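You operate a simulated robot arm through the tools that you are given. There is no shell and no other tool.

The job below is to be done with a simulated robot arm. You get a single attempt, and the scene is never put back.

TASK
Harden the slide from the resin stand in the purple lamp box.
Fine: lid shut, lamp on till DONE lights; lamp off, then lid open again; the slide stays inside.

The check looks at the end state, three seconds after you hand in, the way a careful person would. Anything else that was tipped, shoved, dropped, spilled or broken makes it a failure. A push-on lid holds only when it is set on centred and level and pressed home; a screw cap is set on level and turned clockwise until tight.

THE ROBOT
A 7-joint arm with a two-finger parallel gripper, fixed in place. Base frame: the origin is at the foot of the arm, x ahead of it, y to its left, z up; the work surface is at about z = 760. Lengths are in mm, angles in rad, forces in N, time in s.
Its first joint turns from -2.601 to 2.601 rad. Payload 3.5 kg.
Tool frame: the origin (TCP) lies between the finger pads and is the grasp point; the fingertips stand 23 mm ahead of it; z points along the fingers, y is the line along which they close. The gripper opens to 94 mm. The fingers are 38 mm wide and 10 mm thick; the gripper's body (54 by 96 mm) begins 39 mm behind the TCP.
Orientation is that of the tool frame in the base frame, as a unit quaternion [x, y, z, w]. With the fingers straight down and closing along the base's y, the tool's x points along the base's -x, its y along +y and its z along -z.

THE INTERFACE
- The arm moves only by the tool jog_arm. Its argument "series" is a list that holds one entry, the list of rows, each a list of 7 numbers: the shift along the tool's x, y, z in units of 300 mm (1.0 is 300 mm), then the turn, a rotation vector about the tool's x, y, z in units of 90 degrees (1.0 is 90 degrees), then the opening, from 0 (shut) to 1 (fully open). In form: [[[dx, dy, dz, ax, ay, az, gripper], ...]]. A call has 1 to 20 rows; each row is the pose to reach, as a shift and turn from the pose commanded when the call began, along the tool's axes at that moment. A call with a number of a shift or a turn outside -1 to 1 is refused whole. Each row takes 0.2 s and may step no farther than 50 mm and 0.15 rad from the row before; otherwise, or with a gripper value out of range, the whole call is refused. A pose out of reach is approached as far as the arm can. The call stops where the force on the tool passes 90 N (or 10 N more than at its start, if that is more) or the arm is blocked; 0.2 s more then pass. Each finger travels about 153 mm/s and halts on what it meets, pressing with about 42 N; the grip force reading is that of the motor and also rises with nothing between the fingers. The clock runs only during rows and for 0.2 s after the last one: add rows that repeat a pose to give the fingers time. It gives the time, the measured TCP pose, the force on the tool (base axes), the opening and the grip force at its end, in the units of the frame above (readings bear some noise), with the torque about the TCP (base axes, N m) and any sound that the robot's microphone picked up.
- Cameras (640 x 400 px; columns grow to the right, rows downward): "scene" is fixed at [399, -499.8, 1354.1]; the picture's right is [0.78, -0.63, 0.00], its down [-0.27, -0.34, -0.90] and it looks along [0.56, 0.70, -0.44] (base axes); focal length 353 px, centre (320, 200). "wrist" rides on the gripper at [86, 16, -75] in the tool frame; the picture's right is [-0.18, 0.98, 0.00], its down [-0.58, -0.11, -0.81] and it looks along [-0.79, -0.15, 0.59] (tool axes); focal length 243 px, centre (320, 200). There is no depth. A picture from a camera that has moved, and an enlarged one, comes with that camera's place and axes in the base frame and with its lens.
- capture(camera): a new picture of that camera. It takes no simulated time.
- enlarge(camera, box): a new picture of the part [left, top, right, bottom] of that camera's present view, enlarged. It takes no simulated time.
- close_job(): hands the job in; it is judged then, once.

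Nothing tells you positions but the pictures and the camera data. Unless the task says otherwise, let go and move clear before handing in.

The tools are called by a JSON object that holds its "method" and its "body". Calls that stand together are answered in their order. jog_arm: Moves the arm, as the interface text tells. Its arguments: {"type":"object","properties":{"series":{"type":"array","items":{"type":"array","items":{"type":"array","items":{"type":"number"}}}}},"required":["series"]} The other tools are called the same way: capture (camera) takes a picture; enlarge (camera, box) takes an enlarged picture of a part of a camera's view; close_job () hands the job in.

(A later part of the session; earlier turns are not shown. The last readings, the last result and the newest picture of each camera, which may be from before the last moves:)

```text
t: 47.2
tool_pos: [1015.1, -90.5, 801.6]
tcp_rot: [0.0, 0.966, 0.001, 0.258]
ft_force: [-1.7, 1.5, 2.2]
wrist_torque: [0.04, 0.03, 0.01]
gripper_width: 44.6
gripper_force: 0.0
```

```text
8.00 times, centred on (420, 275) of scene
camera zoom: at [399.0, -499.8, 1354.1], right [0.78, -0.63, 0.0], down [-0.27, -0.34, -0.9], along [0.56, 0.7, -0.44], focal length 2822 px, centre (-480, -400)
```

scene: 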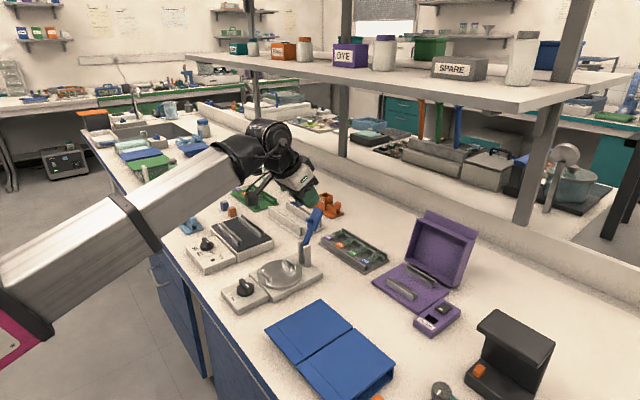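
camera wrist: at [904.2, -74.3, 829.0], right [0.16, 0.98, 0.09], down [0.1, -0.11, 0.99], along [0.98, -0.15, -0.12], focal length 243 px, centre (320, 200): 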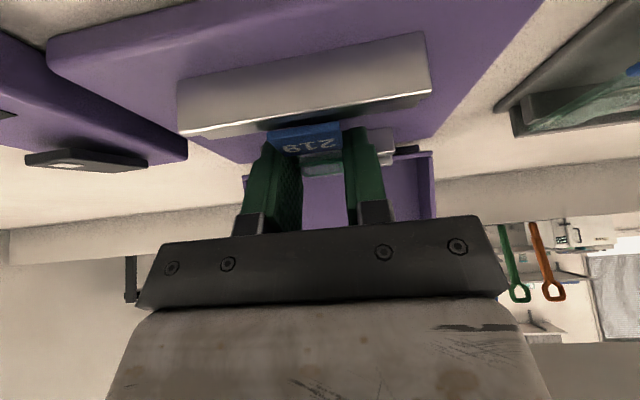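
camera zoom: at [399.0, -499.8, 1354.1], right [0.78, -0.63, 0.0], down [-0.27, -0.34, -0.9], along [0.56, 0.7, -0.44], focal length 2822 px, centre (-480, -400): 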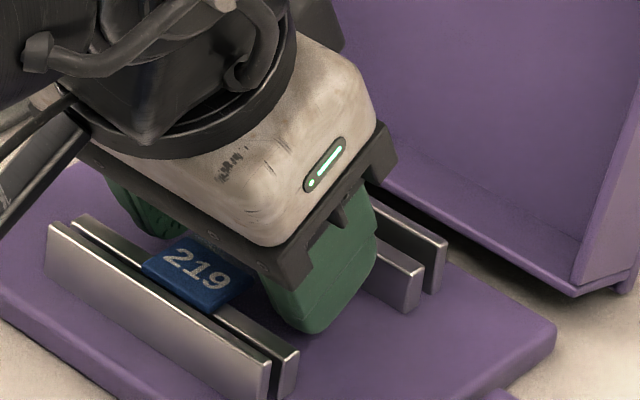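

The slide is released and resting on the ledges. I'm rising straight up, then backing off to look.

{"method": "jog_arm", "body": {"series": [[[-0.0083, 0, -0.0144, 0, 0, 0, 0.48], [-0.0333, 0, -0.0577, 0, 0, 0, 0.48], [-0.0667, 0, -0.1155, 0, 0, 0, 0.48], [-0.1, 0, -0.1732, 0, 0, 0, 0.48], [-0.1, 0, -0.1732, 0, 0, 0, 0.48]]]}}

{"method": "jog_arm", "body": {"series": [[[0.02, 0, -0.1385, 0, 0, 0, 0.48], [0.1, 0, -0.25, 0, 0, 0, 0.48], [0.2, 0, -0.32, 0, 0, 0, 0.48], [0.3, 0, -0.38, 0, 0, 0, 0.48], [0.3, 0, -0.38, 0, 0, 0, 0.48]]]}}

{"method": "capture", "body": {"camera": "wrist"}}

{"method": "enlarge", "body": {"camera": "scene", "box": [370, 200, 480, 310]}}

```text
t: 48.4
tool_pos: [1016.3, -91.3, 862.1]
tcp_rot: [0.0, 0.966, 0.0, 0.259]
ft_force: [-0.7, -1.4, 0.6]
wrist_torque: [0.02, 0.0, -0.04]
gripper_width: 44.9
gripper_force: 0.1
```

```text
t: 49.6
tool_pos: [879.9, -90.5, 914.3]
tcp_rot: [0.0, 0.966, 0.0, 0.26]
ft_force: [-0.4, 0.4, -0.3]
wrist_torque: [-0.01, -0.01, 0.02]
gripper_width: 45.1
gripper_force: 0.0
```

```text
taken
camera wrist: at [769.4, -74.9, 937.2], right [0.16, 0.98, 0.09], down [0.1, -0.11, 0.99], along [0.98, -0.15, -0.12], focal length 243 px, centre (320, 200)
```

wrist: 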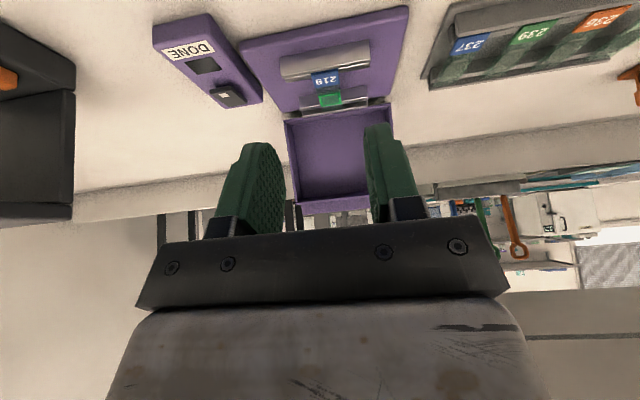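

```text
3.64 times, centred on (425, 255) of scene
camera zoom: at [399.0, -499.8, 1354.1], right [0.78, -0.63, 0.0], down [-0.27, -0.34, -0.9], along [0.56, 0.7, -0.44], focal length 1283 px, centre (-62, 0)
```

zoom: 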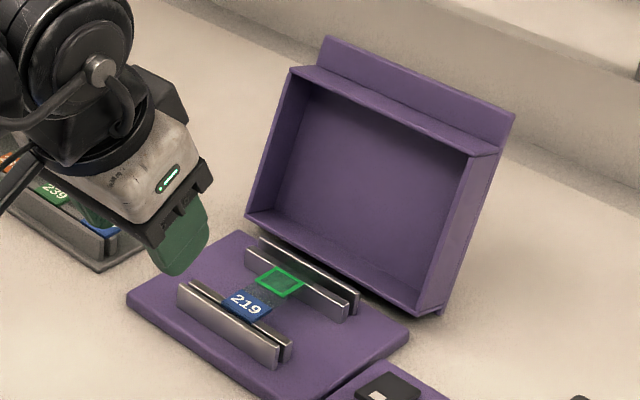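

Slide 219 sits properly on the lamp box rails. The hood has fallen back to about 108°, so to close it I'll set closed fingertips in the nook between its front wall and lip, press lightly, and draw it forward. First I'll roll the gripper 90° so the camera looks from the side.

{"method": "jog_arm", "body": {"series": [[[0, 0, 0, 0, 0, 0.0909, 0.3], [0, 0, 0, 0, 0, 0.1818, 0.1], [0, 0, 0, 0, 0, 0.2727, 0], [0, 0, 0, 0, 0, 0.3636, 0], [0, 0, 0, 0, 0, 0.4545, 0], [0, 0, 0, 0, 0, 0.5455, 0], [0, 0, 0, 0, 0, 0.6364, 0], [0, 0, 0, 0, 0, 0.7273, 0], [0, 0, 0, 0, 0, 0.8182, 0], [0, 0, 0, 0, 0, 0.9091, 0], [0, 0, 0, 0, 0, 1.0, 0], [0, 0, 0, 0, 0, 1.0, 0]]]}}

{"method": "capture", "body": {"camera": "wrist"}}

{"method": "capture", "body": {"camera": "scene"}}

```text
t: 52.2
tool_pos: [881.0, -91.1, 916.6]
tcp_rot: [0.683, 0.683, 0.183, 0.183]
ft_force: [-0.3, -0.9, 1.3]
wrist_torque: [-0.01, 0.03, 0.04]
gripper_width: 0.0
gripper_force: 42.0
```

```text
taken
camera wrist: at [859.9, -5.5, 989.2], right [0.85, -0.19, 0.49], down [-0.5, -0.58, 0.64], along [0.17, -0.79, -0.59], focal length 243 px, centre (320, 200)
```

wrist: 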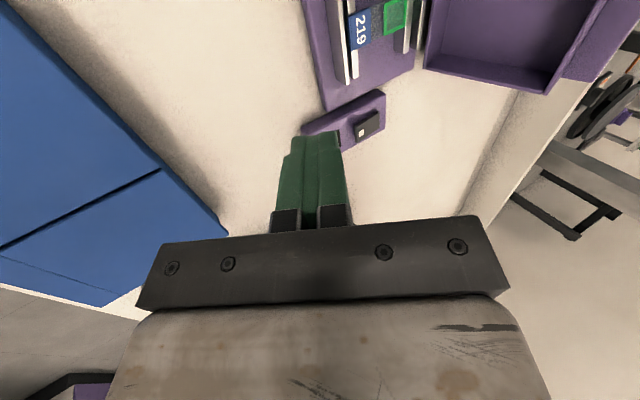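

```text
taken
```

scene: 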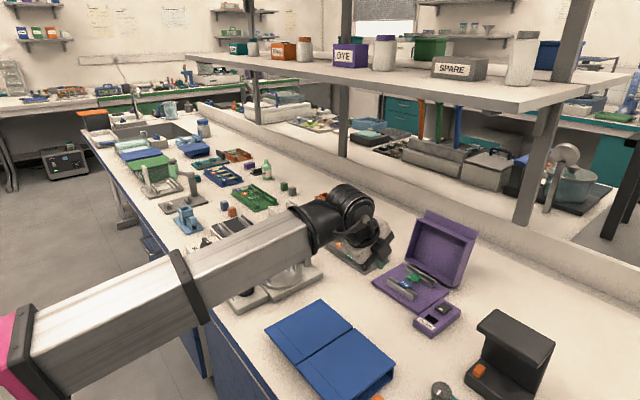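

The roll worked. I'll measure the open hood precisely in the scene view.

{"method": "enlarge", "body": {"camera": "scene", "box": [395, 200, 485, 300]}}

{"method": "enlarge", "body": {"camera": "wrist", "box": [300, 0, 640, 150]}}

```text
4.00 times, centred on (440, 250) of scene
camera zoom: at [399.0, -499.8, 1354.1], right [0.78, -0.63, 0.0], down [-0.27, -0.34, -0.9], along [0.56, 0.7, -0.44], focal length 1411 px, centre (-160, 0)
```

zoom: 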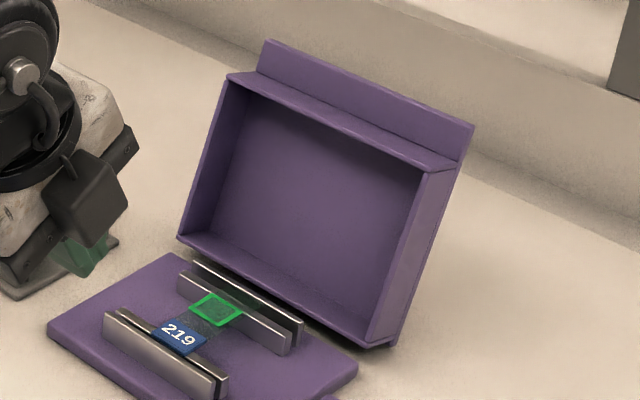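

```text
1.88 times, centred on (470, 75) of wrist
camera zoom: at [859.9, -5.5, 989.2], right [0.85, -0.19, 0.49], down [-0.5, -0.58, 0.64], along [0.17, -0.79, -0.59], focal length 457 px, centre (38, 435)
```

zoom: 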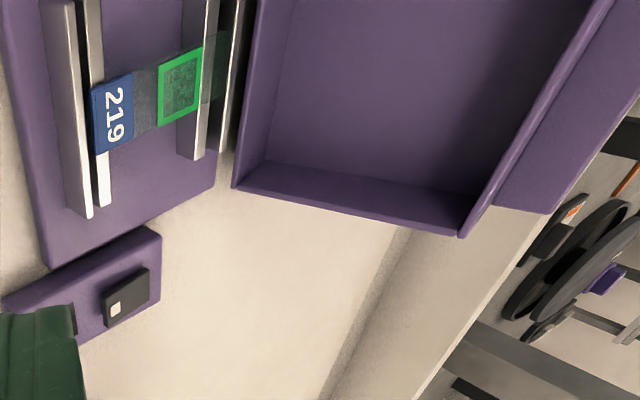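

The hood is open about 105°, with its front-wall rim at about (1124, 895) and lip edge at about (1166, 908). I'm tilting the closed fingers to 60° and approaching above the nook.

{"method": "jog_arm", "body": {"series": [[[0, 0.1327, 0.0352, -0.0833, 0, 0, 0], [0, 0.2654, 0.0705, -0.1667, 0, 0, 0], [0, 0.398, 0.1057, -0.25, 0, 0, 0], [0, 0.5307, 0.1409, -0.3333, 0, 0, 0], [0, 0.5307, 0.1409, -0.3333, 0, 0, 0]]]}}

{"method": "capture", "body": {"camera": "wrist"}}

{"method": "enlarge", "body": {"camera": "scene", "box": [355, 180, 495, 300]}}

```text
t: 53.4
tool_pos: [1040.6, -91.5, 956.1]
tcp_rot: [0.611, 0.612, 0.355, 0.354]
ft_force: [-0.3, -0.5, 0.6]
wrist_torque: [0.02, 0.01, 0.0]
gripper_width: 0.0
gripper_force: 41.8
```

```text
taken
camera wrist: at [985.9, -4.9, 1008.1], right [0.49, -0.18, 0.85], down [-0.75, -0.58, 0.31], along [0.44, -0.79, -0.42], focal length 243 px, centre (320, 200)
```

wrist: 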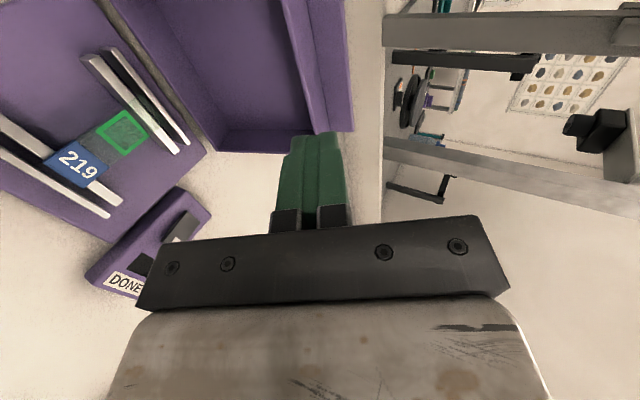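

```text
3.33 times, centred on (425, 240) of scene
camera zoom: at [399.0, -499.8, 1354.1], right [0.78, -0.63, 0.0], down [-0.27, -0.34, -0.9], along [0.56, 0.7, -0.44], focal length 1176 px, centre (-30, 67)
```

zoom: 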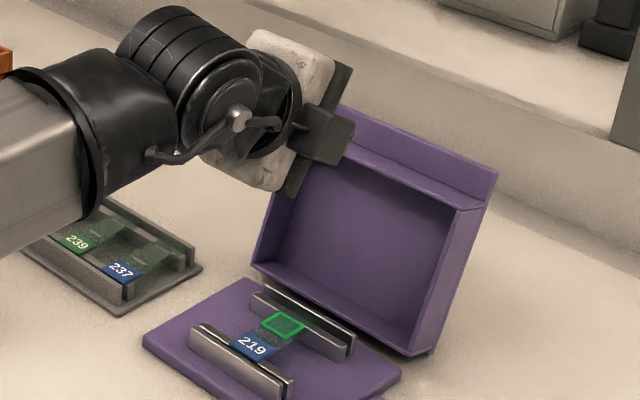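

Clear so far. I'm advancing along the finger axis to just above the front wall of the hood and checking that the arm reaches.

{"method": "jog_arm", "body": {"series": [[[0, 0.0109, 0.0912, 0, 0, 0, 0], [0, 0.0217, 0.1825, 0, 0, 0, 0], [0, 0.0326, 0.2737, 0, 0, 0, 0], [0, 0.0326, 0.2737, 0, 0, 0, 0], [0, 0.0326, 0.2737, 0, 0, 0, 0]]]}}

{"method": "capture", "body": {"camera": "wrist"}}

{"method": "enlarge", "body": {"camera": "wrist", "box": [180, 0, 400, 160]}}

{"method": "enlarge", "body": {"camera": "scene", "box": [375, 180, 495, 300]}}

```text
t: 54.6
tool_pos: [1116.1, -90.4, 924.6]
tcp_rot: [0.612, 0.612, 0.354, 0.354]
ft_force: [-1.0, 0.4, 0.0]
wrist_torque: [-0.01, -0.01, -0.01]
gripper_width: 0.0
gripper_force: 41.9
```

```text
taken
camera wrist: at [1061.8, -4.8, 976.8], right [0.49, -0.18, 0.85], down [-0.75, -0.58, 0.31], along [0.44, -0.79, -0.42], focal length 243 px, centre (320, 200)
```

wrist: 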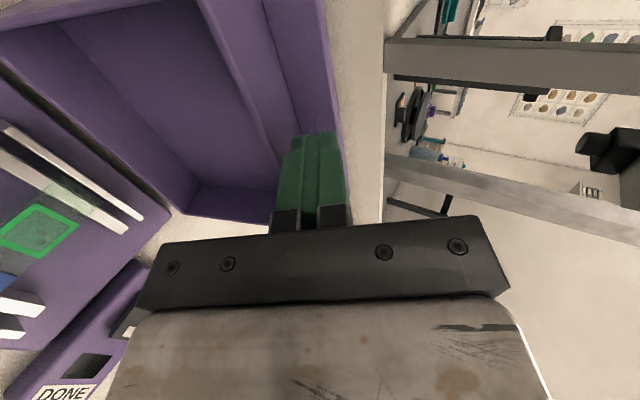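

```text
2.50 times, centred on (290, 80) of wrist
camera zoom: at [1061.8, -4.8, 976.8], right [0.49, -0.18, 0.85], down [-0.75, -0.58, 0.31], along [0.44, -0.79, -0.42], focal length 606 px, centre (395, 500)
```

zoom: 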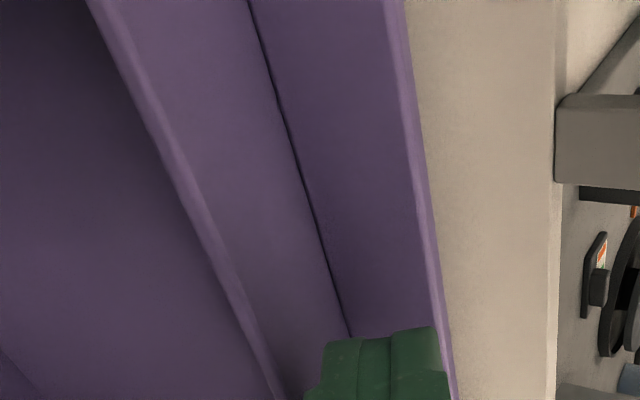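

```text
3.33 times, centred on (435, 240) of scene
camera zoom: at [399.0, -499.8, 1354.1], right [0.78, -0.63, 0.0], down [-0.27, -0.34, -0.9], along [0.56, 0.7, -0.44], focal length 1176 px, centre (-63, 67)
```

zoom: 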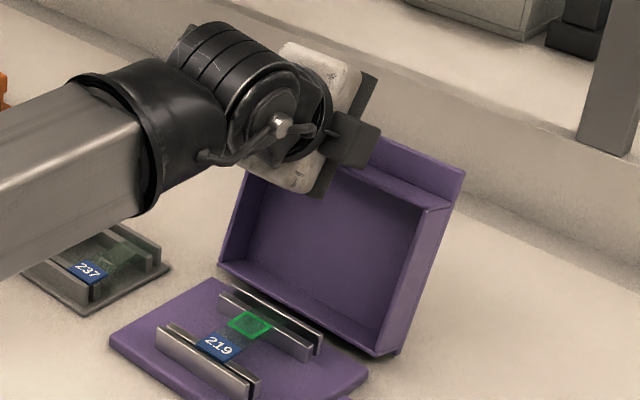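

The arm reaches, and fingertip corner B is about 11 mm above the hood's front wall near its rim. I'm lowering onto it gently.

{"method": "jog_arm", "body": {"series": [[[0, -0.0145, 0.0039, 0, 0, 0, 0], [0, -0.029, 0.0078, 0, 0, 0, 0], [0, -0.029, 0.0078, 0, 0, 0, 0]]]}}

{"method": "jog_arm", "body": {"series": [[[0, -0.0032, 0.0009, 0, 0, 0, 0], [0, -0.0064, 0.0017, 0, 0, 0, 0], [0, -0.0064, 0.0017, 0, 0, 0, 0]]]}}

{"method": "enlarge", "body": {"camera": "wrist", "box": [200, 60, 400, 200]}}

```text
t: 55.4
tool_pos: [1114.1, -91.4, 917.3]
tcp_rot: [0.613, 0.612, 0.354, 0.354]
ft_force: [-0.3, -0.2, 0.7]
wrist_torque: [-0.04, -0.02, 0.01]
gripper_width: 0.0
gripper_force: 41.8
```

```text
t: 56.2
tool_pos: [1112.4, -90.7, 917.0]
tcp_rot: [0.613, 0.612, 0.353, 0.354]
ft_force: [1.2, 0.2, 2.8]
wrist_torque: [0.04, -0.07, -0.02]
gripper_width: 0.1
gripper_force: 41.9
```

```text
2.86 times, centred on (300, 130) of wrist
camera zoom: at [1058.2, -5.1, 967.6], right [0.49, -0.18, 0.85], down [-0.75, -0.58, 0.31], along [0.44, -0.79, -0.42], focal length 693 px, centre (377, 400)
```

zoom: 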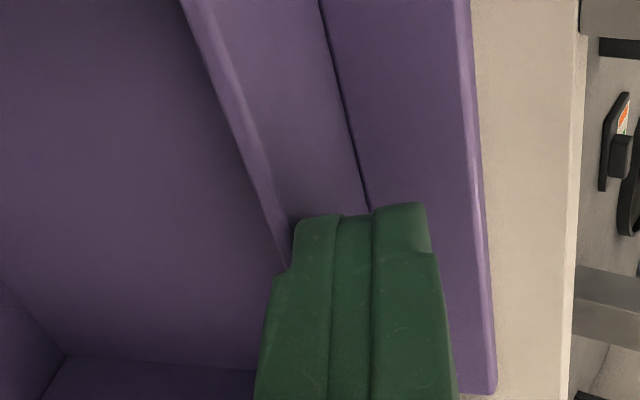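

Light contact (about 3 N) at the fingertip corner. I'm dragging the hood forward in small arcs while monitoring the force.

{"method": "jog_arm", "body": {"series": [[[0, -0.0041, -0.0117, 0, 0, 0, 0], [0, -0.0081, -0.0234, 0, 0, 0, 0], [0, -0.0124, -0.0352, 0, 0, 0, 0], [0, -0.0167, -0.0469, 0, 0, 0, 0], [0, -0.0167, -0.0469, 0, 0, 0, 0]]]}}

{"method": "enlarge", "body": {"camera": "wrist", "box": [200, 60, 400, 200]}}

{"method": "enlarge", "body": {"camera": "scene", "box": [375, 180, 495, 300]}}

```text
t: 57.4
tool_pos: [1098.8, -90.2, 919.9]
tcp_rot: [0.611, 0.613, 0.355, 0.354]
ft_force: [4.6, 1.0, 17.2]
wrist_torque: [0.04, -0.32, 0.01]
gripper_width: 0.0
gripper_force: 42.5
```

```text
2.86 times, centred on (300, 130) of wrist
camera zoom: at [1043.2, -5.1, 971.3], right [0.49, -0.18, 0.85], down [-0.75, -0.58, 0.31], along [0.44, -0.79, -0.42], focal length 693 px, centre (377, 400)
```

zoom: 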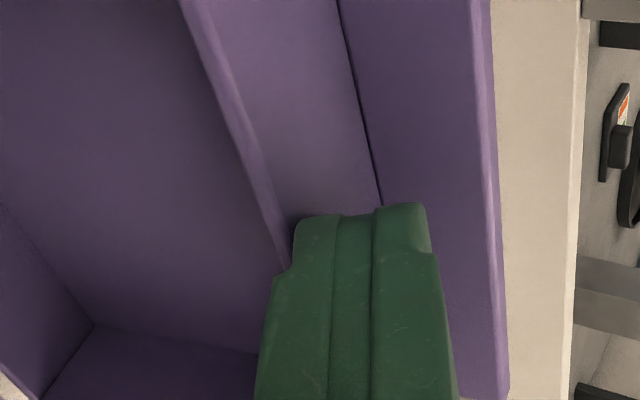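

```text
3.33 times, centred on (435, 240) of scene
camera zoom: at [399.0, -499.8, 1354.1], right [0.78, -0.63, 0.0], down [-0.27, -0.34, -0.9], along [0.56, 0.7, -0.44], focal length 1176 px, centre (-63, 67)
```

zoom: 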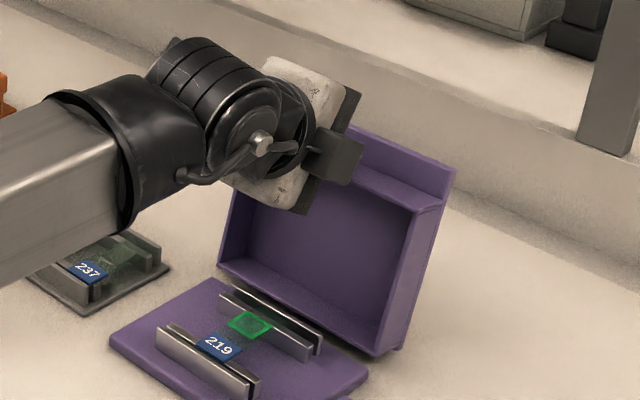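

The hood follows the finger. I'm easing the pressure slightly and continuing to near vertical.

{"method": "jog_arm", "body": {"series": [[[0, -0.005, -0.0135, 0, 0, 0, 0], [0, -0.0105, -0.027, 0, 0, 0, 0], [0, -0.016, -0.0403, 0, 0, 0, 0], [0, -0.0217, -0.0537, 0, 0, 0, 0], [0, -0.0217, -0.0537, 0, 0, 0, 0]]]}}

{"method": "enlarge", "body": {"camera": "scene", "box": [375, 180, 495, 300]}}

```text
t: 58.6
tool_pos: [1080.9, -92.3, 922.3]
tcp_rot: [0.612, 0.612, 0.355, 0.354]
ft_force: [1.0, 6.2, 23.2]
wrist_torque: [0.12, -0.39, 0.1]
gripper_width: 0.1
gripper_force: 42.5
```

```text
3.33 times, centred on (435, 240) of scene
camera zoom: at [399.0, -499.8, 1354.1], right [0.78, -0.63, 0.0], down [-0.27, -0.34, -0.9], along [0.56, 0.7, -0.44], focal length 1176 px, centre (-63, 67)
```

zoom: 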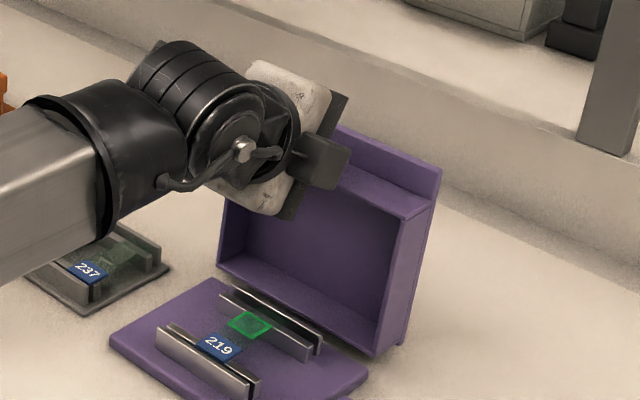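

Still following, with the force a bit high at 23 N. I'll raise the arc slightly and continue.

{"method": "jog_arm", "body": {"series": [[[0, -0.004, -0.0128, 0, 0, 0, 0], [0, -0.0117, -0.0256, 0, 0, 0, 0], [0, -0.0195, -0.0384, 0, 0, 0, 0], [0, -0.0273, -0.0512, 0, 0, 0, 0], [0, -0.0273, -0.0512, 0, 0, 0, 0]]]}}

{"method": "enlarge", "body": {"camera": "scene", "box": [375, 180, 495, 300]}}

{"method": "enlarge", "body": {"camera": "wrist", "box": [200, 60, 400, 200]}}

```text
t: 59.8
tool_pos: [1062.3, -90.8, 922.0]
tcp_rot: [0.612, 0.612, 0.355, 0.354]
ft_force: [-1.9, -0.6, 22.9]
wrist_torque: [0.02, -0.33, 0.0]
gripper_width: 0.1
gripper_force: 41.9
```

```text
3.33 times, centred on (435, 240) of scene
camera zoom: at [399.0, -499.8, 1354.1], right [0.78, -0.63, 0.0], down [-0.27, -0.34, -0.9], along [0.56, 0.7, -0.44], focal length 1176 px, centre (-63, 67)
```

zoom: 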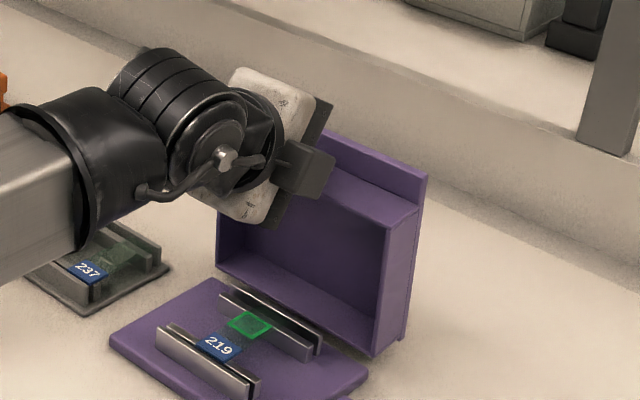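

```text
2.86 times, centred on (300, 130) of wrist
camera zoom: at [1008.1, -5.7, 974.0], right [0.49, -0.18, 0.85], down [-0.75, -0.58, 0.31], along [0.44, -0.79, -0.42], focal length 693 px, centre (377, 400)
```

zoom: 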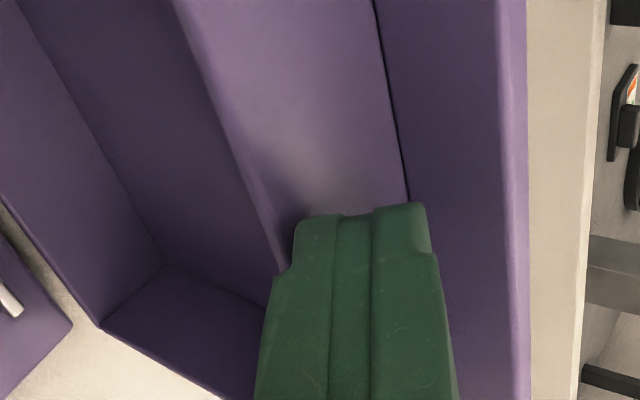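

The hood is near 85° and moving nicely. I'll continue toward the balance point.

{"method": "jog_arm", "body": {"series": [[[0, -0.0093, -0.013, 0, 0, 0, 0], [0, -0.0193, -0.026, 0, 0, 0, 0], [0, -0.0298, -0.039, 0, 0, 0, 0], [0, -0.0407, -0.0519, 0, 0, 0, 0], [0, -0.0407, -0.0519, 0, 0, 0, 0]]]}}

{"method": "enlarge", "body": {"camera": "scene", "box": [375, 180, 495, 300]}}

{"method": "enlarge", "body": {"camera": "wrist", "box": [200, 60, 400, 200]}}

```text
t: 61.0
tool_pos: [1044.2, -91.8, 918.4]
tcp_rot: [0.612, 0.611, 0.354, 0.354]
ft_force: [-5.2, -1.3, 23.8]
wrist_torque: [-0.03, -0.27, -0.03]
gripper_width: 0.1
gripper_force: 42.2
```

```text
3.33 times, centred on (435, 240) of scene
camera zoom: at [399.0, -499.8, 1354.1], right [0.78, -0.63, 0.0], down [-0.27, -0.34, -0.9], along [0.56, 0.7, -0.44], focal length 1176 px, centre (-63, 67)
```

zoom: 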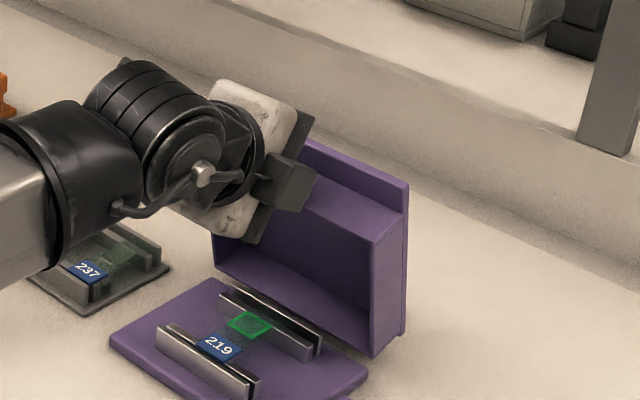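

```text
2.86 times, centred on (300, 130) of wrist
camera zoom: at [988.3, -5.6, 971.2], right [0.49, -0.18, 0.85], down [-0.75, -0.58, 0.31], along [0.44, -0.79, -0.42], focal length 693 px, centre (377, 400)
```

zoom: 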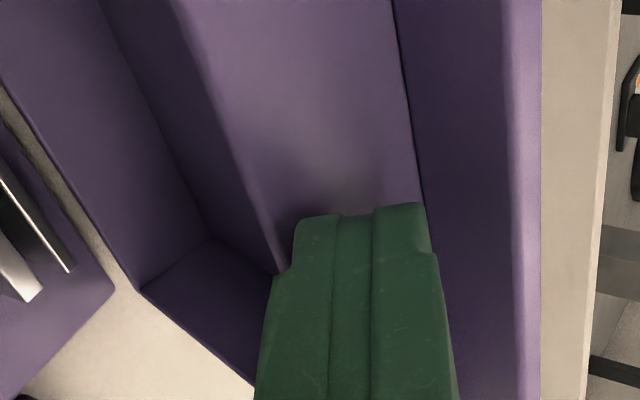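

The hood is around 76°, with the force nearly purely radial. I'll carry it past the balance point, where its lip should settle onto the finger.

{"method": "jog_arm", "body": {"series": [[[0, -0.0115, -0.0113, 0, 0, 0, 0], [0, -0.0233, -0.0227, 0, 0, 0, 0], [0, -0.0356, -0.034, 0, 0, 0, 0], [0, -0.0481, -0.0453, 0, 0, 0, 0], [0, -0.0481, -0.0453, 0, 0, 0, 0]]]}}

{"method": "enlarge", "body": {"camera": "scene", "box": [375, 180, 495, 300]}}

{"method": "enlarge", "body": {"camera": "wrist", "box": [200, 60, 400, 200]}}

```text
t: 62.2
tool_pos: [1025.6, -90.3, 913.4]
tcp_rot: [0.612, 0.612, 0.354, 0.354]
ft_force: [-11.2, -7.1, 27.8]
wrist_torque: [-0.13, -0.21, -0.09]
gripper_width: 0.0
gripper_force: 42.0
```

```text
3.33 times, centred on (435, 240) of scene
camera zoom: at [399.0, -499.8, 1354.1], right [0.78, -0.63, 0.0], down [-0.27, -0.34, -0.9], along [0.56, 0.7, -0.44], focal length 1176 px, centre (-63, 67)
```

zoom: 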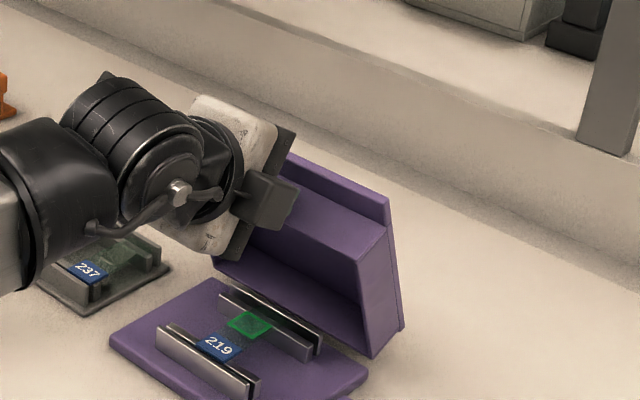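

```text
2.86 times, centred on (300, 130) of wrist
camera zoom: at [969.3, -5.2, 965.4], right [0.49, -0.18, 0.85], down [-0.75, -0.58, 0.31], along [0.44, -0.79, -0.42], focal length 693 px, centre (377, 400)
```

zoom: 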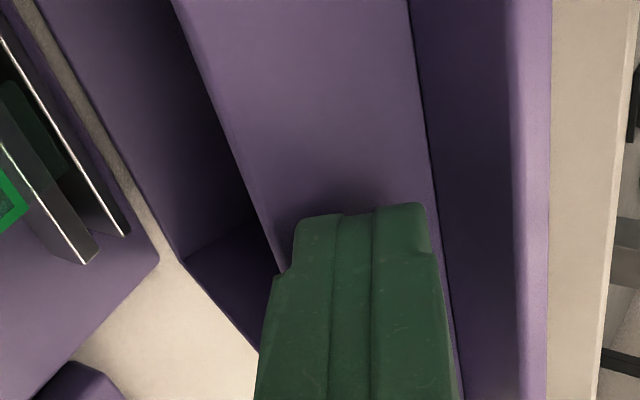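

The hood is at about 66°. One more arc with slightly less pressure.

{"method": "jog_arm", "body": {"series": [[[0, -0.0118, -0.0085, 0, 0, 0, 0], [0, -0.0238, -0.0169, 0, 0, 0, 0], [0, -0.0362, -0.0254, 0, 0, 0, 0], [0, -0.0488, -0.0338, 0, 0, 0, 0], [0, -0.0488, -0.0338, 0, 0, 0, 0]]]}}

{"method": "enlarge", "body": {"camera": "scene", "box": [375, 180, 495, 300]}}

{"method": "enlarge", "body": {"camera": "wrist", "box": [200, 60, 400, 200]}}

```text
t: 63.4
tool_pos: [1008.7, -91.8, 905.0]
tcp_rot: [0.612, 0.612, 0.354, 0.354]
ft_force: [-13.8, 1.0, 26.7]
wrist_torque: [-0.01, -0.1, -0.02]
gripper_width: 0.0
gripper_force: 41.8
```

```text
3.33 times, centred on (435, 240) of scene
camera zoom: at [399.0, -499.8, 1354.1], right [0.78, -0.63, 0.0], down [-0.27, -0.34, -0.9], along [0.56, 0.7, -0.44], focal length 1176 px, centre (-63, 67)
```

zoom: 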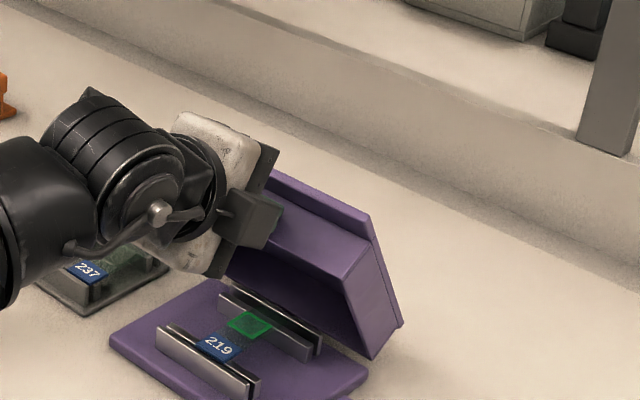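

```text
2.86 times, centred on (300, 130) of wrist
camera zoom: at [953.2, -5.1, 957.9], right [0.49, -0.18, 0.85], down [-0.75, -0.58, 0.31], along [0.44, -0.79, -0.42], focal length 693 px, centre (377, 400)
```

zoom: 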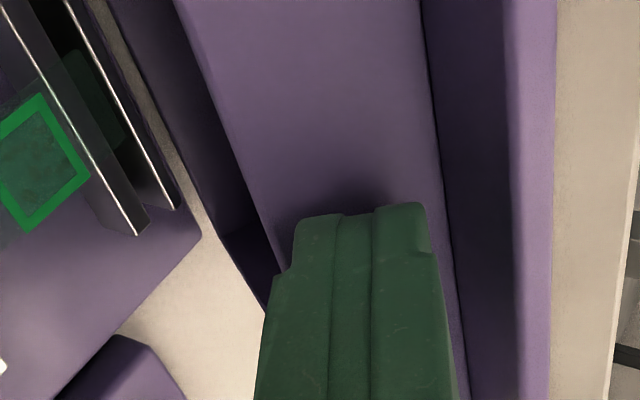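

The hood is at roughly 58°, past balance. I'll ease off the radial pressure so its lip comes to rest on the finger.

{"method": "jog_arm", "body": {"series": [[[0, 0.0031, -0.0059, 0, 0, 0, 0], [0, 0.0063, -0.0118, 0, 0, 0, 0], [0, 0.0063, -0.0118, 0, 0, 0, 0], [0, 0.0063, -0.0118, 0, 0, 0, 0]]]}}

{"method": "enlarge", "body": {"camera": "scene", "box": [375, 180, 495, 300]}}

{"method": "enlarge", "body": {"camera": "wrist", "box": [200, 60, 400, 200]}}

```text
t: 64.4
tool_pos: [1006.7, -91.4, 906.7]
tcp_rot: [0.613, 0.612, 0.353, 0.354]
ft_force: [0.3, -0.1, -0.2]
wrist_torque: [0.0, -0.02, -0.02]
gripper_width: 0.0
gripper_force: 41.8
```

```text
3.33 times, centred on (435, 240) of scene
camera zoom: at [399.0, -499.8, 1354.1], right [0.78, -0.63, 0.0], down [-0.27, -0.34, -0.9], along [0.56, 0.7, -0.44], focal length 1176 px, centre (-63, 67)
```

zoom: 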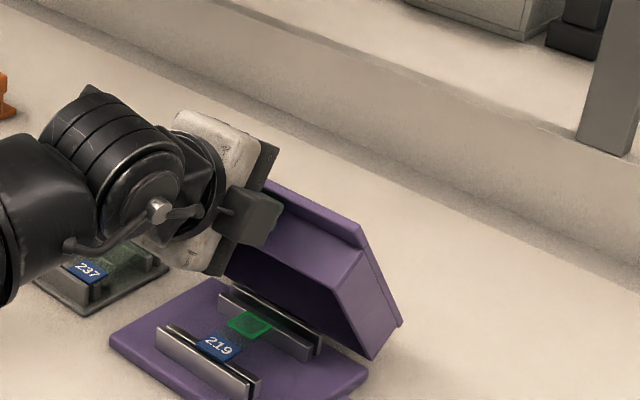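

```text
2.86 times, centred on (300, 130) of wrist
camera zoom: at [952.2, -5.5, 960.3], right [0.49, -0.18, 0.85], down [-0.75, -0.58, 0.31], along [0.44, -0.79, -0.42], focal length 693 px, centre (377, 400)
```

zoom: 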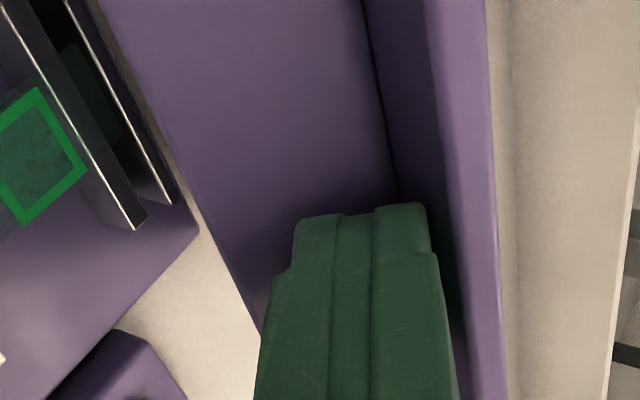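

The lip now rests on the finger and the hood is at about 52° with near-zero load. I'm lowering it under control to about 30°.

{"method": "jog_arm", "body": {"series": [[[0, -0.0225, -0.014, 0, 0, 0, 0], [0, -0.0457, -0.0279, 0, 0, 0, 0], [0, -0.0715, -0.0398, 0, 0, 0, 0], [0, -0.0975, -0.0515, 0, 0, 0, 0], [0, -0.1285, -0.0614, 0, 0, 0, 0], [0, -0.1599, -0.0709, 0, 0, 0, 0], [0, -0.1599, -0.0709, 0, 0, 0, 0]]]}}

{"method": "enlarge", "body": {"camera": "scene", "box": [355, 200, 475, 320]}}

{"method": "enlarge", "body": {"camera": "wrist", "box": [200, 60, 400, 200]}}

```text
t: 66.0
tool_pos: [964.3, -91.2, 877.4]
tcp_rot: [0.612, 0.612, 0.354, 0.354]
ft_force: [0.8, -0.2, -0.1]
wrist_torque: [0.02, 0.0, -0.01]
gripper_width: 0.0
gripper_force: 42.2
```

```text
3.33 times, centred on (415, 260) of scene
camera zoom: at [399.0, -499.8, 1354.1], right [0.78, -0.63, 0.0], down [-0.27, -0.34, -0.9], along [0.56, 0.7, -0.44], focal length 1176 px, centre (3, 0)
```

zoom: 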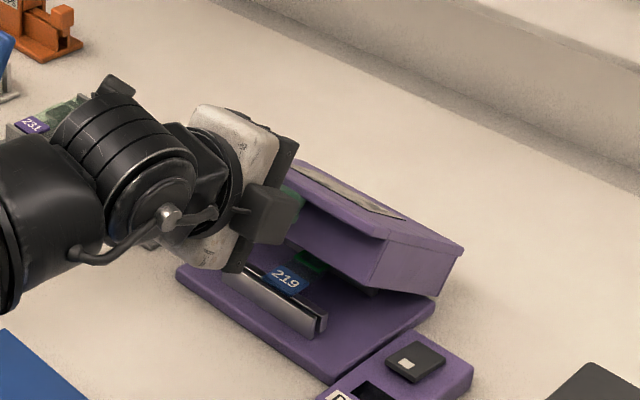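

```text
2.86 times, centred on (300, 130) of wrist
camera zoom: at [909.2, -5.4, 929.4], right [0.49, -0.18, 0.85], down [-0.75, -0.58, 0.31], along [0.44, -0.79, -0.42], focal length 693 px, centre (377, 400)
```

zoom: 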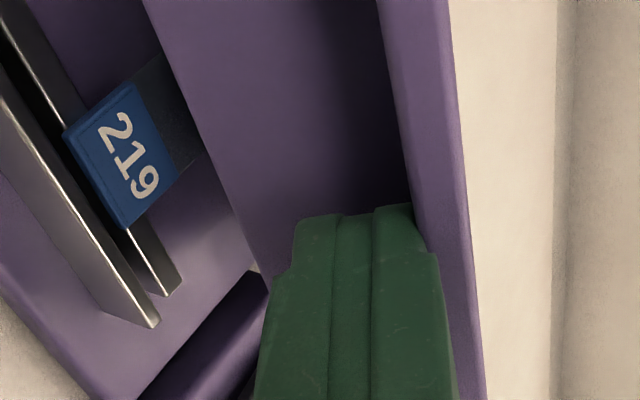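

The hood is at 30° and the slide is undisturbed. I'm lowering further while reducing the finger tilt.

{"method": "jog_arm", "body": {"series": [[[0, -0.0353, -0.0085, 0.0278, 0, 0, 0], [0, -0.0711, -0.0159, 0.0556, 0, 0, 0], [0, -0.1027, -0.0172, 0.0833, 0, 0, 0], [0, -0.1345, -0.0182, 0.1111, 0, 0, 0], [0, -0.17, -0.0153, 0.1389, 0, 0, 0], [0, -0.2055, -0.0119, 0.1667, 0, 0, 0], [0, -0.2055, -0.0119, 0.1667, 0, 0, 0]]]}}

{"method": "enlarge", "body": {"camera": "scene", "box": [325, 220, 475, 340]}}

{"method": "capture", "body": {"camera": "wrist"}}

```text
t: 67.6
tool_pos: [929.5, -92.1, 825.5]
tcp_rot: [0.653, 0.653, 0.271, 0.271]
ft_force: [-0.7, -0.4, -0.7]
wrist_torque: [0.02, 0.02, 0.0]
gripper_width: 0.2
gripper_force: 42.0
```

```text
3.33 times, centred on (400, 280) of scene
camera zoom: at [399.0, -499.8, 1354.1], right [0.78, -0.63, 0.0], down [-0.27, -0.34, -0.9], along [0.56, 0.7, -0.44], focal length 1176 px, centre (53, -67)
```

zoom: 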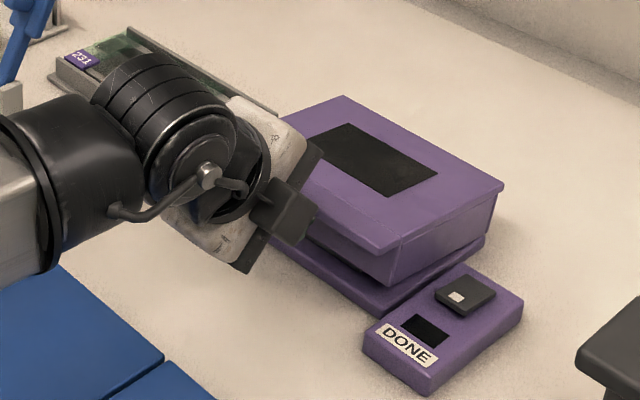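

```text
taken
camera wrist: at [889.9, -5.8, 890.9], right [0.7, -0.18, 0.69], down [-0.65, -0.58, 0.49], along [0.31, -0.79, -0.52], focal length 243 px, centre (320, 200)
```

wrist: 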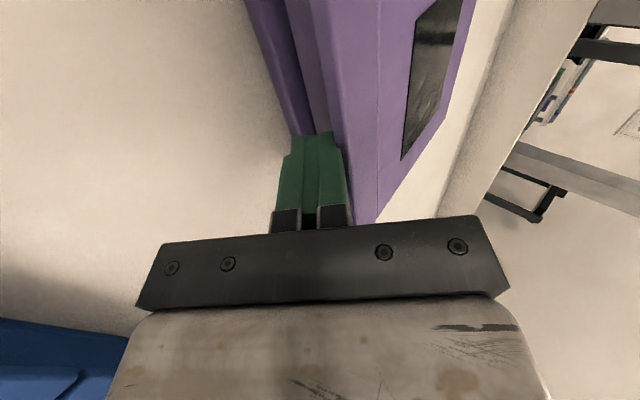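

Nearly shut, at about 7°. I'm lowering the last bit until the hood sits on its base and the finger is free beneath the lip.

{"method": "jog_arm", "body": {"series": [[[0, -0.0181, 0.0098, 0.0185, 0, 0, 0], [0, -0.0363, 0.0197, 0.037, 0, 0, 0], [0, -0.0544, 0.0295, 0.0556, 0, 0, 0], [0, -0.0632, 0.0382, 0.0556, 0, 0, 0], [0, -0.0632, 0.0382, 0.0556, 0, 0, 0]]]}}

{"method": "enlarge", "body": {"camera": "scene", "box": [325, 220, 475, 340]}}

{"method": "enlarge", "body": {"camera": "wrist", "box": [220, 0, 480, 200]}}

```text
t: 68.8
tool_pos: [923.4, -90.7, 804.9]
tcp_rot: [0.665, 0.664, 0.243, 0.241]
ft_force: [-16.3, -0.7, 4.8]
wrist_torque: [0.02, -0.19, 0.03]
gripper_width: 0.0
gripper_force: 41.8
```

```text
3.33 times, centred on (400, 280) of scene
camera zoom: at [399.0, -499.8, 1354.1], right [0.78, -0.63, 0.0], down [-0.27, -0.34, -0.9], along [0.56, 0.7, -0.44], focal length 1176 px, centre (53, -67)
```

zoom: 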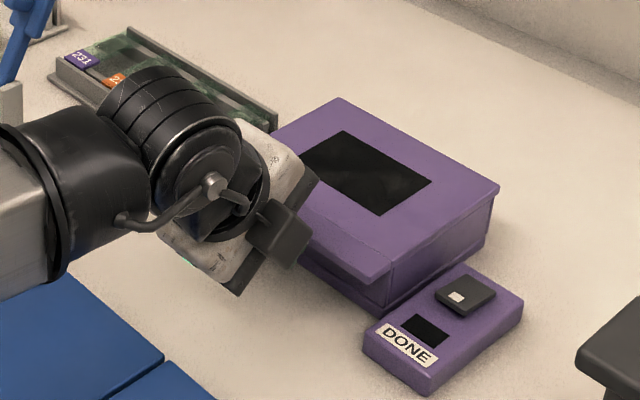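

```text
2.00 times, centred on (350, 100) of wrist
camera zoom: at [890.0, -5.5, 873.1], right [0.75, -0.18, 0.63], down [-0.6, -0.58, 0.55], along [0.27, -0.79, -0.55], focal length 485 px, centre (260, 400)
```

zoom: 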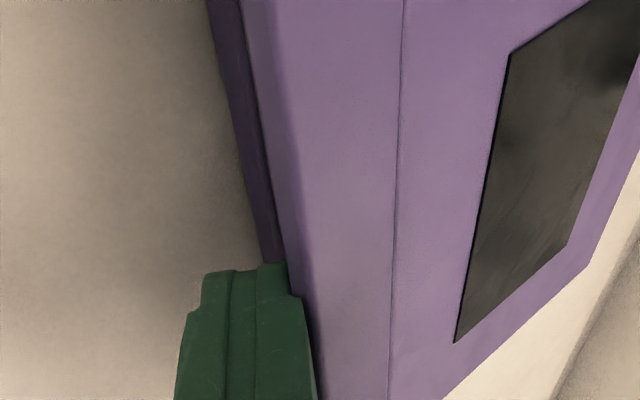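

The hood is shut on its base, and the finger is just brushing the lip edge. I'm backing straight out, then up.

{"method": "jog_arm", "body": {"series": [[[0, -0.0179, -0.015, 0, 0, 0, 0], [0, -0.0358, -0.03, 0, 0, 0, 0], [0, -0.0715, -0.06, 0, 0, 0, 0], [0, -0.0248, -0.136, 0, 0, 0, 0], [0, 0.0222, -0.213, 0, 0, 0, 0], [0, 0.0693, -0.29, 0, 0, 0, 0], [0, 0.0693, -0.29, 0, 0, 0, 0]]]}}

{"method": "enlarge", "body": {"camera": "scene", "box": [345, 225, 475, 340]}}

{"method": "enlarge", "body": {"camera": "scene", "box": [420, 265, 480, 335]}}

```text
t: 70.4
tool_pos: [883.4, -90.7, 881.8]
tcp_rot: [0.665, 0.664, 0.242, 0.242]
ft_force: [-0.2, -0.3, 0.2]
wrist_torque: [0.04, -0.03, 0.02]
gripper_width: 0.1
gripper_force: 41.8
```

```text
3.48 times, centred on (410, 282) of scene
camera zoom: at [399.0, -499.8, 1354.1], right [0.78, -0.63, 0.0], down [-0.27, -0.34, -0.9], along [0.56, 0.7, -0.44], focal length 1227 px, centre (7, -87)
```

zoom: 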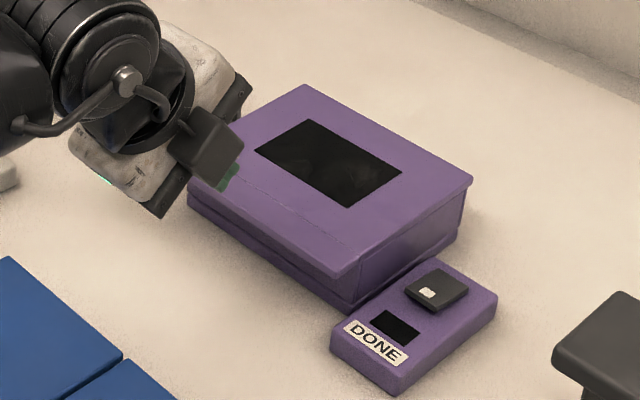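

```text
5.71 times, centred on (450, 300) of scene
camera zoom: at [399.0, -499.8, 1354.1], right [0.78, -0.63, 0.0], down [-0.27, -0.34, -0.9], along [0.56, 0.7, -0.44], focal length 2016 px, centre (-423, -371)
```

zoom: 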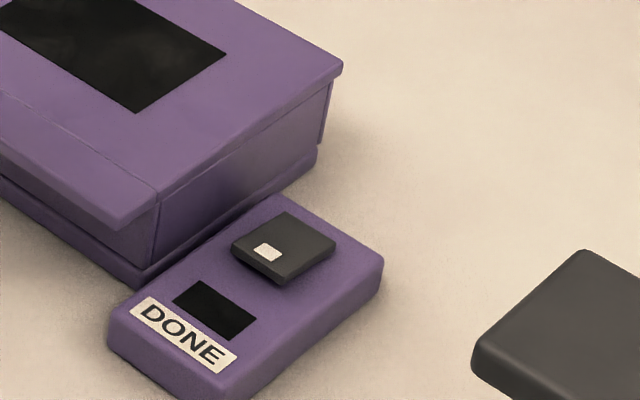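

The lid is closed and the box looks unmoved. I'll unroll the gripper back and then examine the rocker switch up close.

{"method": "jog_arm", "body": {"series": [[[0, 0, -0.02, 0, 0, -0.0909, 0], [0, 0, -0.04, 0, 0, -0.1818, 0], [0, 0, -0.06, 0, 0, -0.2727, 0], [0, 0, -0.08, 0, 0, -0.3636, 0], [0, 0, -0.1, 0, 0, -0.4545, 0.2], [0, 0, -0.12, 0, 0, -0.5455, 0.4], [0, 0, -0.14, 0, 0, -0.6364, 0.6], [0, 0, -0.14, 0, 0, -0.7273, 0.8], [0, 0, -0.14, 0, 0, -0.8182, 1], [0, 0, -0.14, 0, 0, -0.9091, 1], [0, 0, -0.14, 0, 0, -1.0, 1], [0, 0, -0.14, 0, 0, -1.0, 1]]]}}

{"method": "capture", "body": {"camera": "wrist"}}

```text
t: 73.0
tool_pos: [857.8, -90.6, 917.0]
tcp_rot: [-0.001, 0.94, 0.0, 0.342]
ft_force: [-0.4, 0.2, 0.2]
wrist_torque: [0.0, -0.04, -0.02]
gripper_width: 94.2
gripper_force: 0.0
```

```text
taken
camera wrist: at [745.4, -75.5, 919.3], right [0.14, 0.98, 0.12], down [-0.07, -0.11, 0.99], along [0.99, -0.15, 0.06], focal length 243 px, centre (320, 200)
```

wrist: 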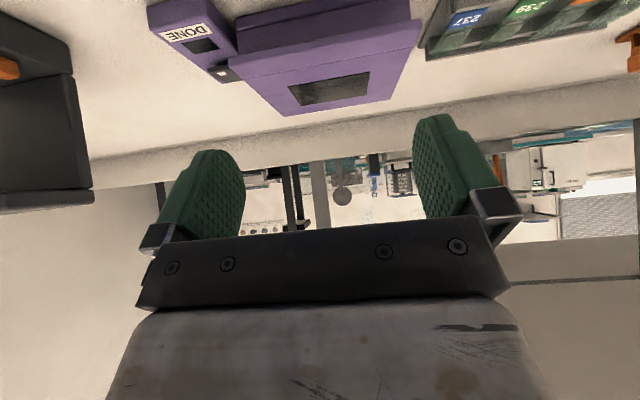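

{"method": "enlarge", "body": {"camera": "wrist", "box": [140, 0, 430, 125]}}

{"method": "jog_arm", "body": {"series": [[[0.02, -0.09, 0.05, 0, 0.037, 0, 0.6], [0.02, -0.18, 0.1, 0, 0.074, 0, 0.3], [0.02, -0.27, 0.15, 0, 0.1111, 0, 0], [0.0, -0.36, 0.17, 0, 0.1111, 0, 0], [0.0, -0.36, 0.17, 0, 0.1111, 0, 0]]]}}

{"method": "capture", "body": {"camera": "wrist"}}

{"method": "enlarge", "body": {"camera": "wrist", "box": [240, 40, 400, 150]}}

```text
2.21 times, centred on (285, 62) of wrist
camera zoom: at [745.4, -75.5, 919.3], right [0.14, 0.98, 0.12], down [-0.07, -0.11, 0.99], along [0.99, -0.15, 0.06], focal length 535 px, centre (397, 503)
```

zoom: 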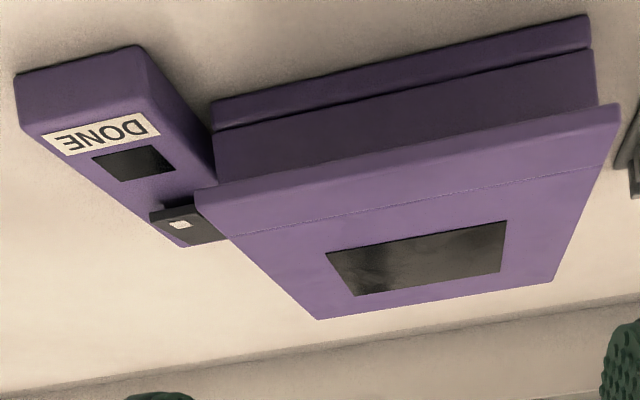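

```text
t: 74.2
tool_pos: [891.8, -200.0, 876.9]
tcp_rot: [-0.001, 0.966, 0.001, 0.259]
ft_force: [-0.1, -0.4, -0.2]
wrist_torque: [0.01, 0.03, 0.01]
gripper_width: 0.0
gripper_force: 41.9
```

```text
taken
camera wrist: at [781.2, -185.0, 899.6], right [0.16, 0.98, 0.09], down [0.1, -0.11, 0.99], along [0.98, -0.15, -0.12], focal length 243 px, centre (320, 200)
```

wrist: 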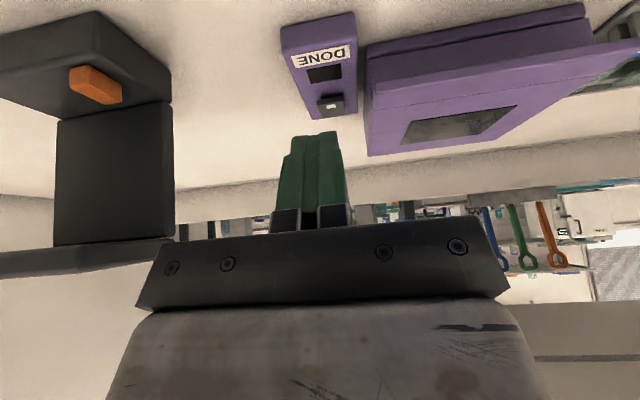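

```text
3.64 times, centred on (320, 95) of wrist
camera zoom: at [781.2, -185.0, 899.6], right [0.16, 0.98, 0.09], down [0.1, -0.11, 0.99], along [0.98, -0.15, -0.12], focal length 882 px, centre (320, 582)
```

zoom: 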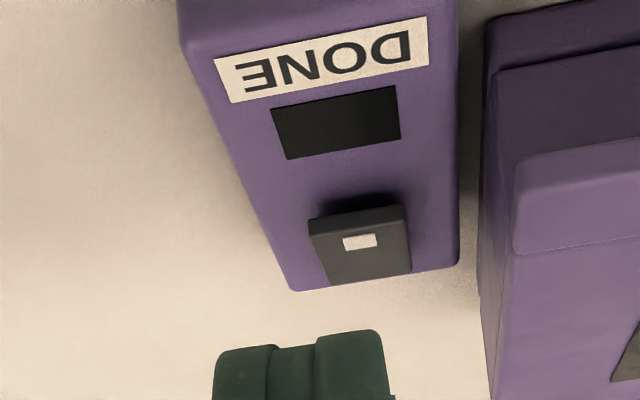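

Lip height reads 809.9, so the lid is fully shut. The rocker's raised, marked end is at x≈987, y≈−198, z≈790. I'm moving closed fingertips above that end.

{"method": "jog_arm", "body": {"series": [[[-0.0716, 0.0022, 0.1016, 0, 0, 0, 0], [-0.1431, 0.0045, 0.2032, 0, 0, 0, 0], [-0.2147, 0.0067, 0.3048, 0, 0, 0, 0], [-0.2147, 0.0067, 0.3048, 0, 0, 0, 0]]]}}

{"method": "capture", "body": {"camera": "wrist"}}

{"method": "enlarge", "body": {"camera": "wrist", "box": [240, 60, 400, 180]}}

{"method": "enlarge", "body": {"camera": "scene", "box": [395, 255, 475, 335]}}

```text
t: 75.2
tool_pos: [991.0, -197.9, 829.7]
tcp_rot: [0.0, 0.966, -0.001, 0.259]
ft_force: [0.5, -0.3, -0.3]
wrist_torque: [0.03, -0.01, 0.0]
gripper_width: 0.0
gripper_force: 41.7
```

```text
taken
camera wrist: at [880.4, -181.9, 852.6], right [0.16, 0.98, 0.09], down [0.1, -0.11, 0.99], along [0.98, -0.15, -0.12], focal length 243 px, centre (320, 200)
```

wrist: 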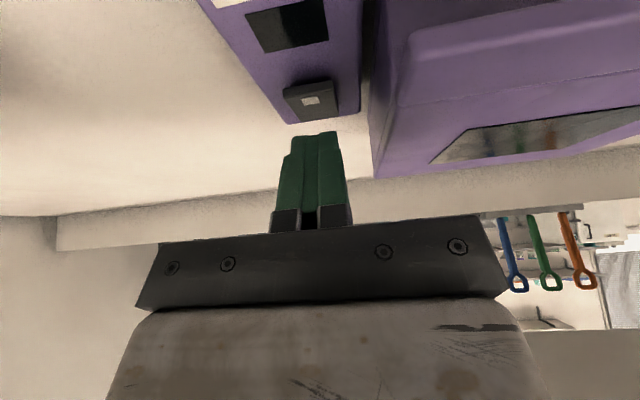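

```text
3.33 times, centred on (320, 120) of wrist
camera zoom: at [880.4, -181.9, 852.6], right [0.16, 0.98, 0.09], down [0.1, -0.11, 0.99], along [0.98, -0.15, -0.12], focal length 809 px, centre (320, 467)
```

zoom: 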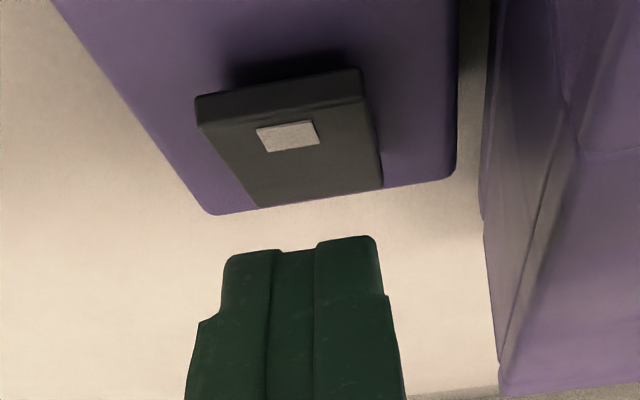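

```text
5.00 times, centred on (435, 295) of scene
camera zoom: at [399.0, -499.8, 1354.1], right [0.78, -0.63, 0.0], down [-0.27, -0.34, -0.9], along [0.56, 0.7, -0.44], focal length 1764 px, centre (-255, -275)
```

zoom: 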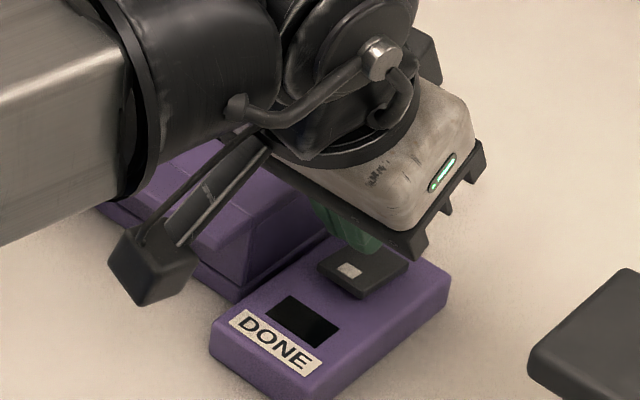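

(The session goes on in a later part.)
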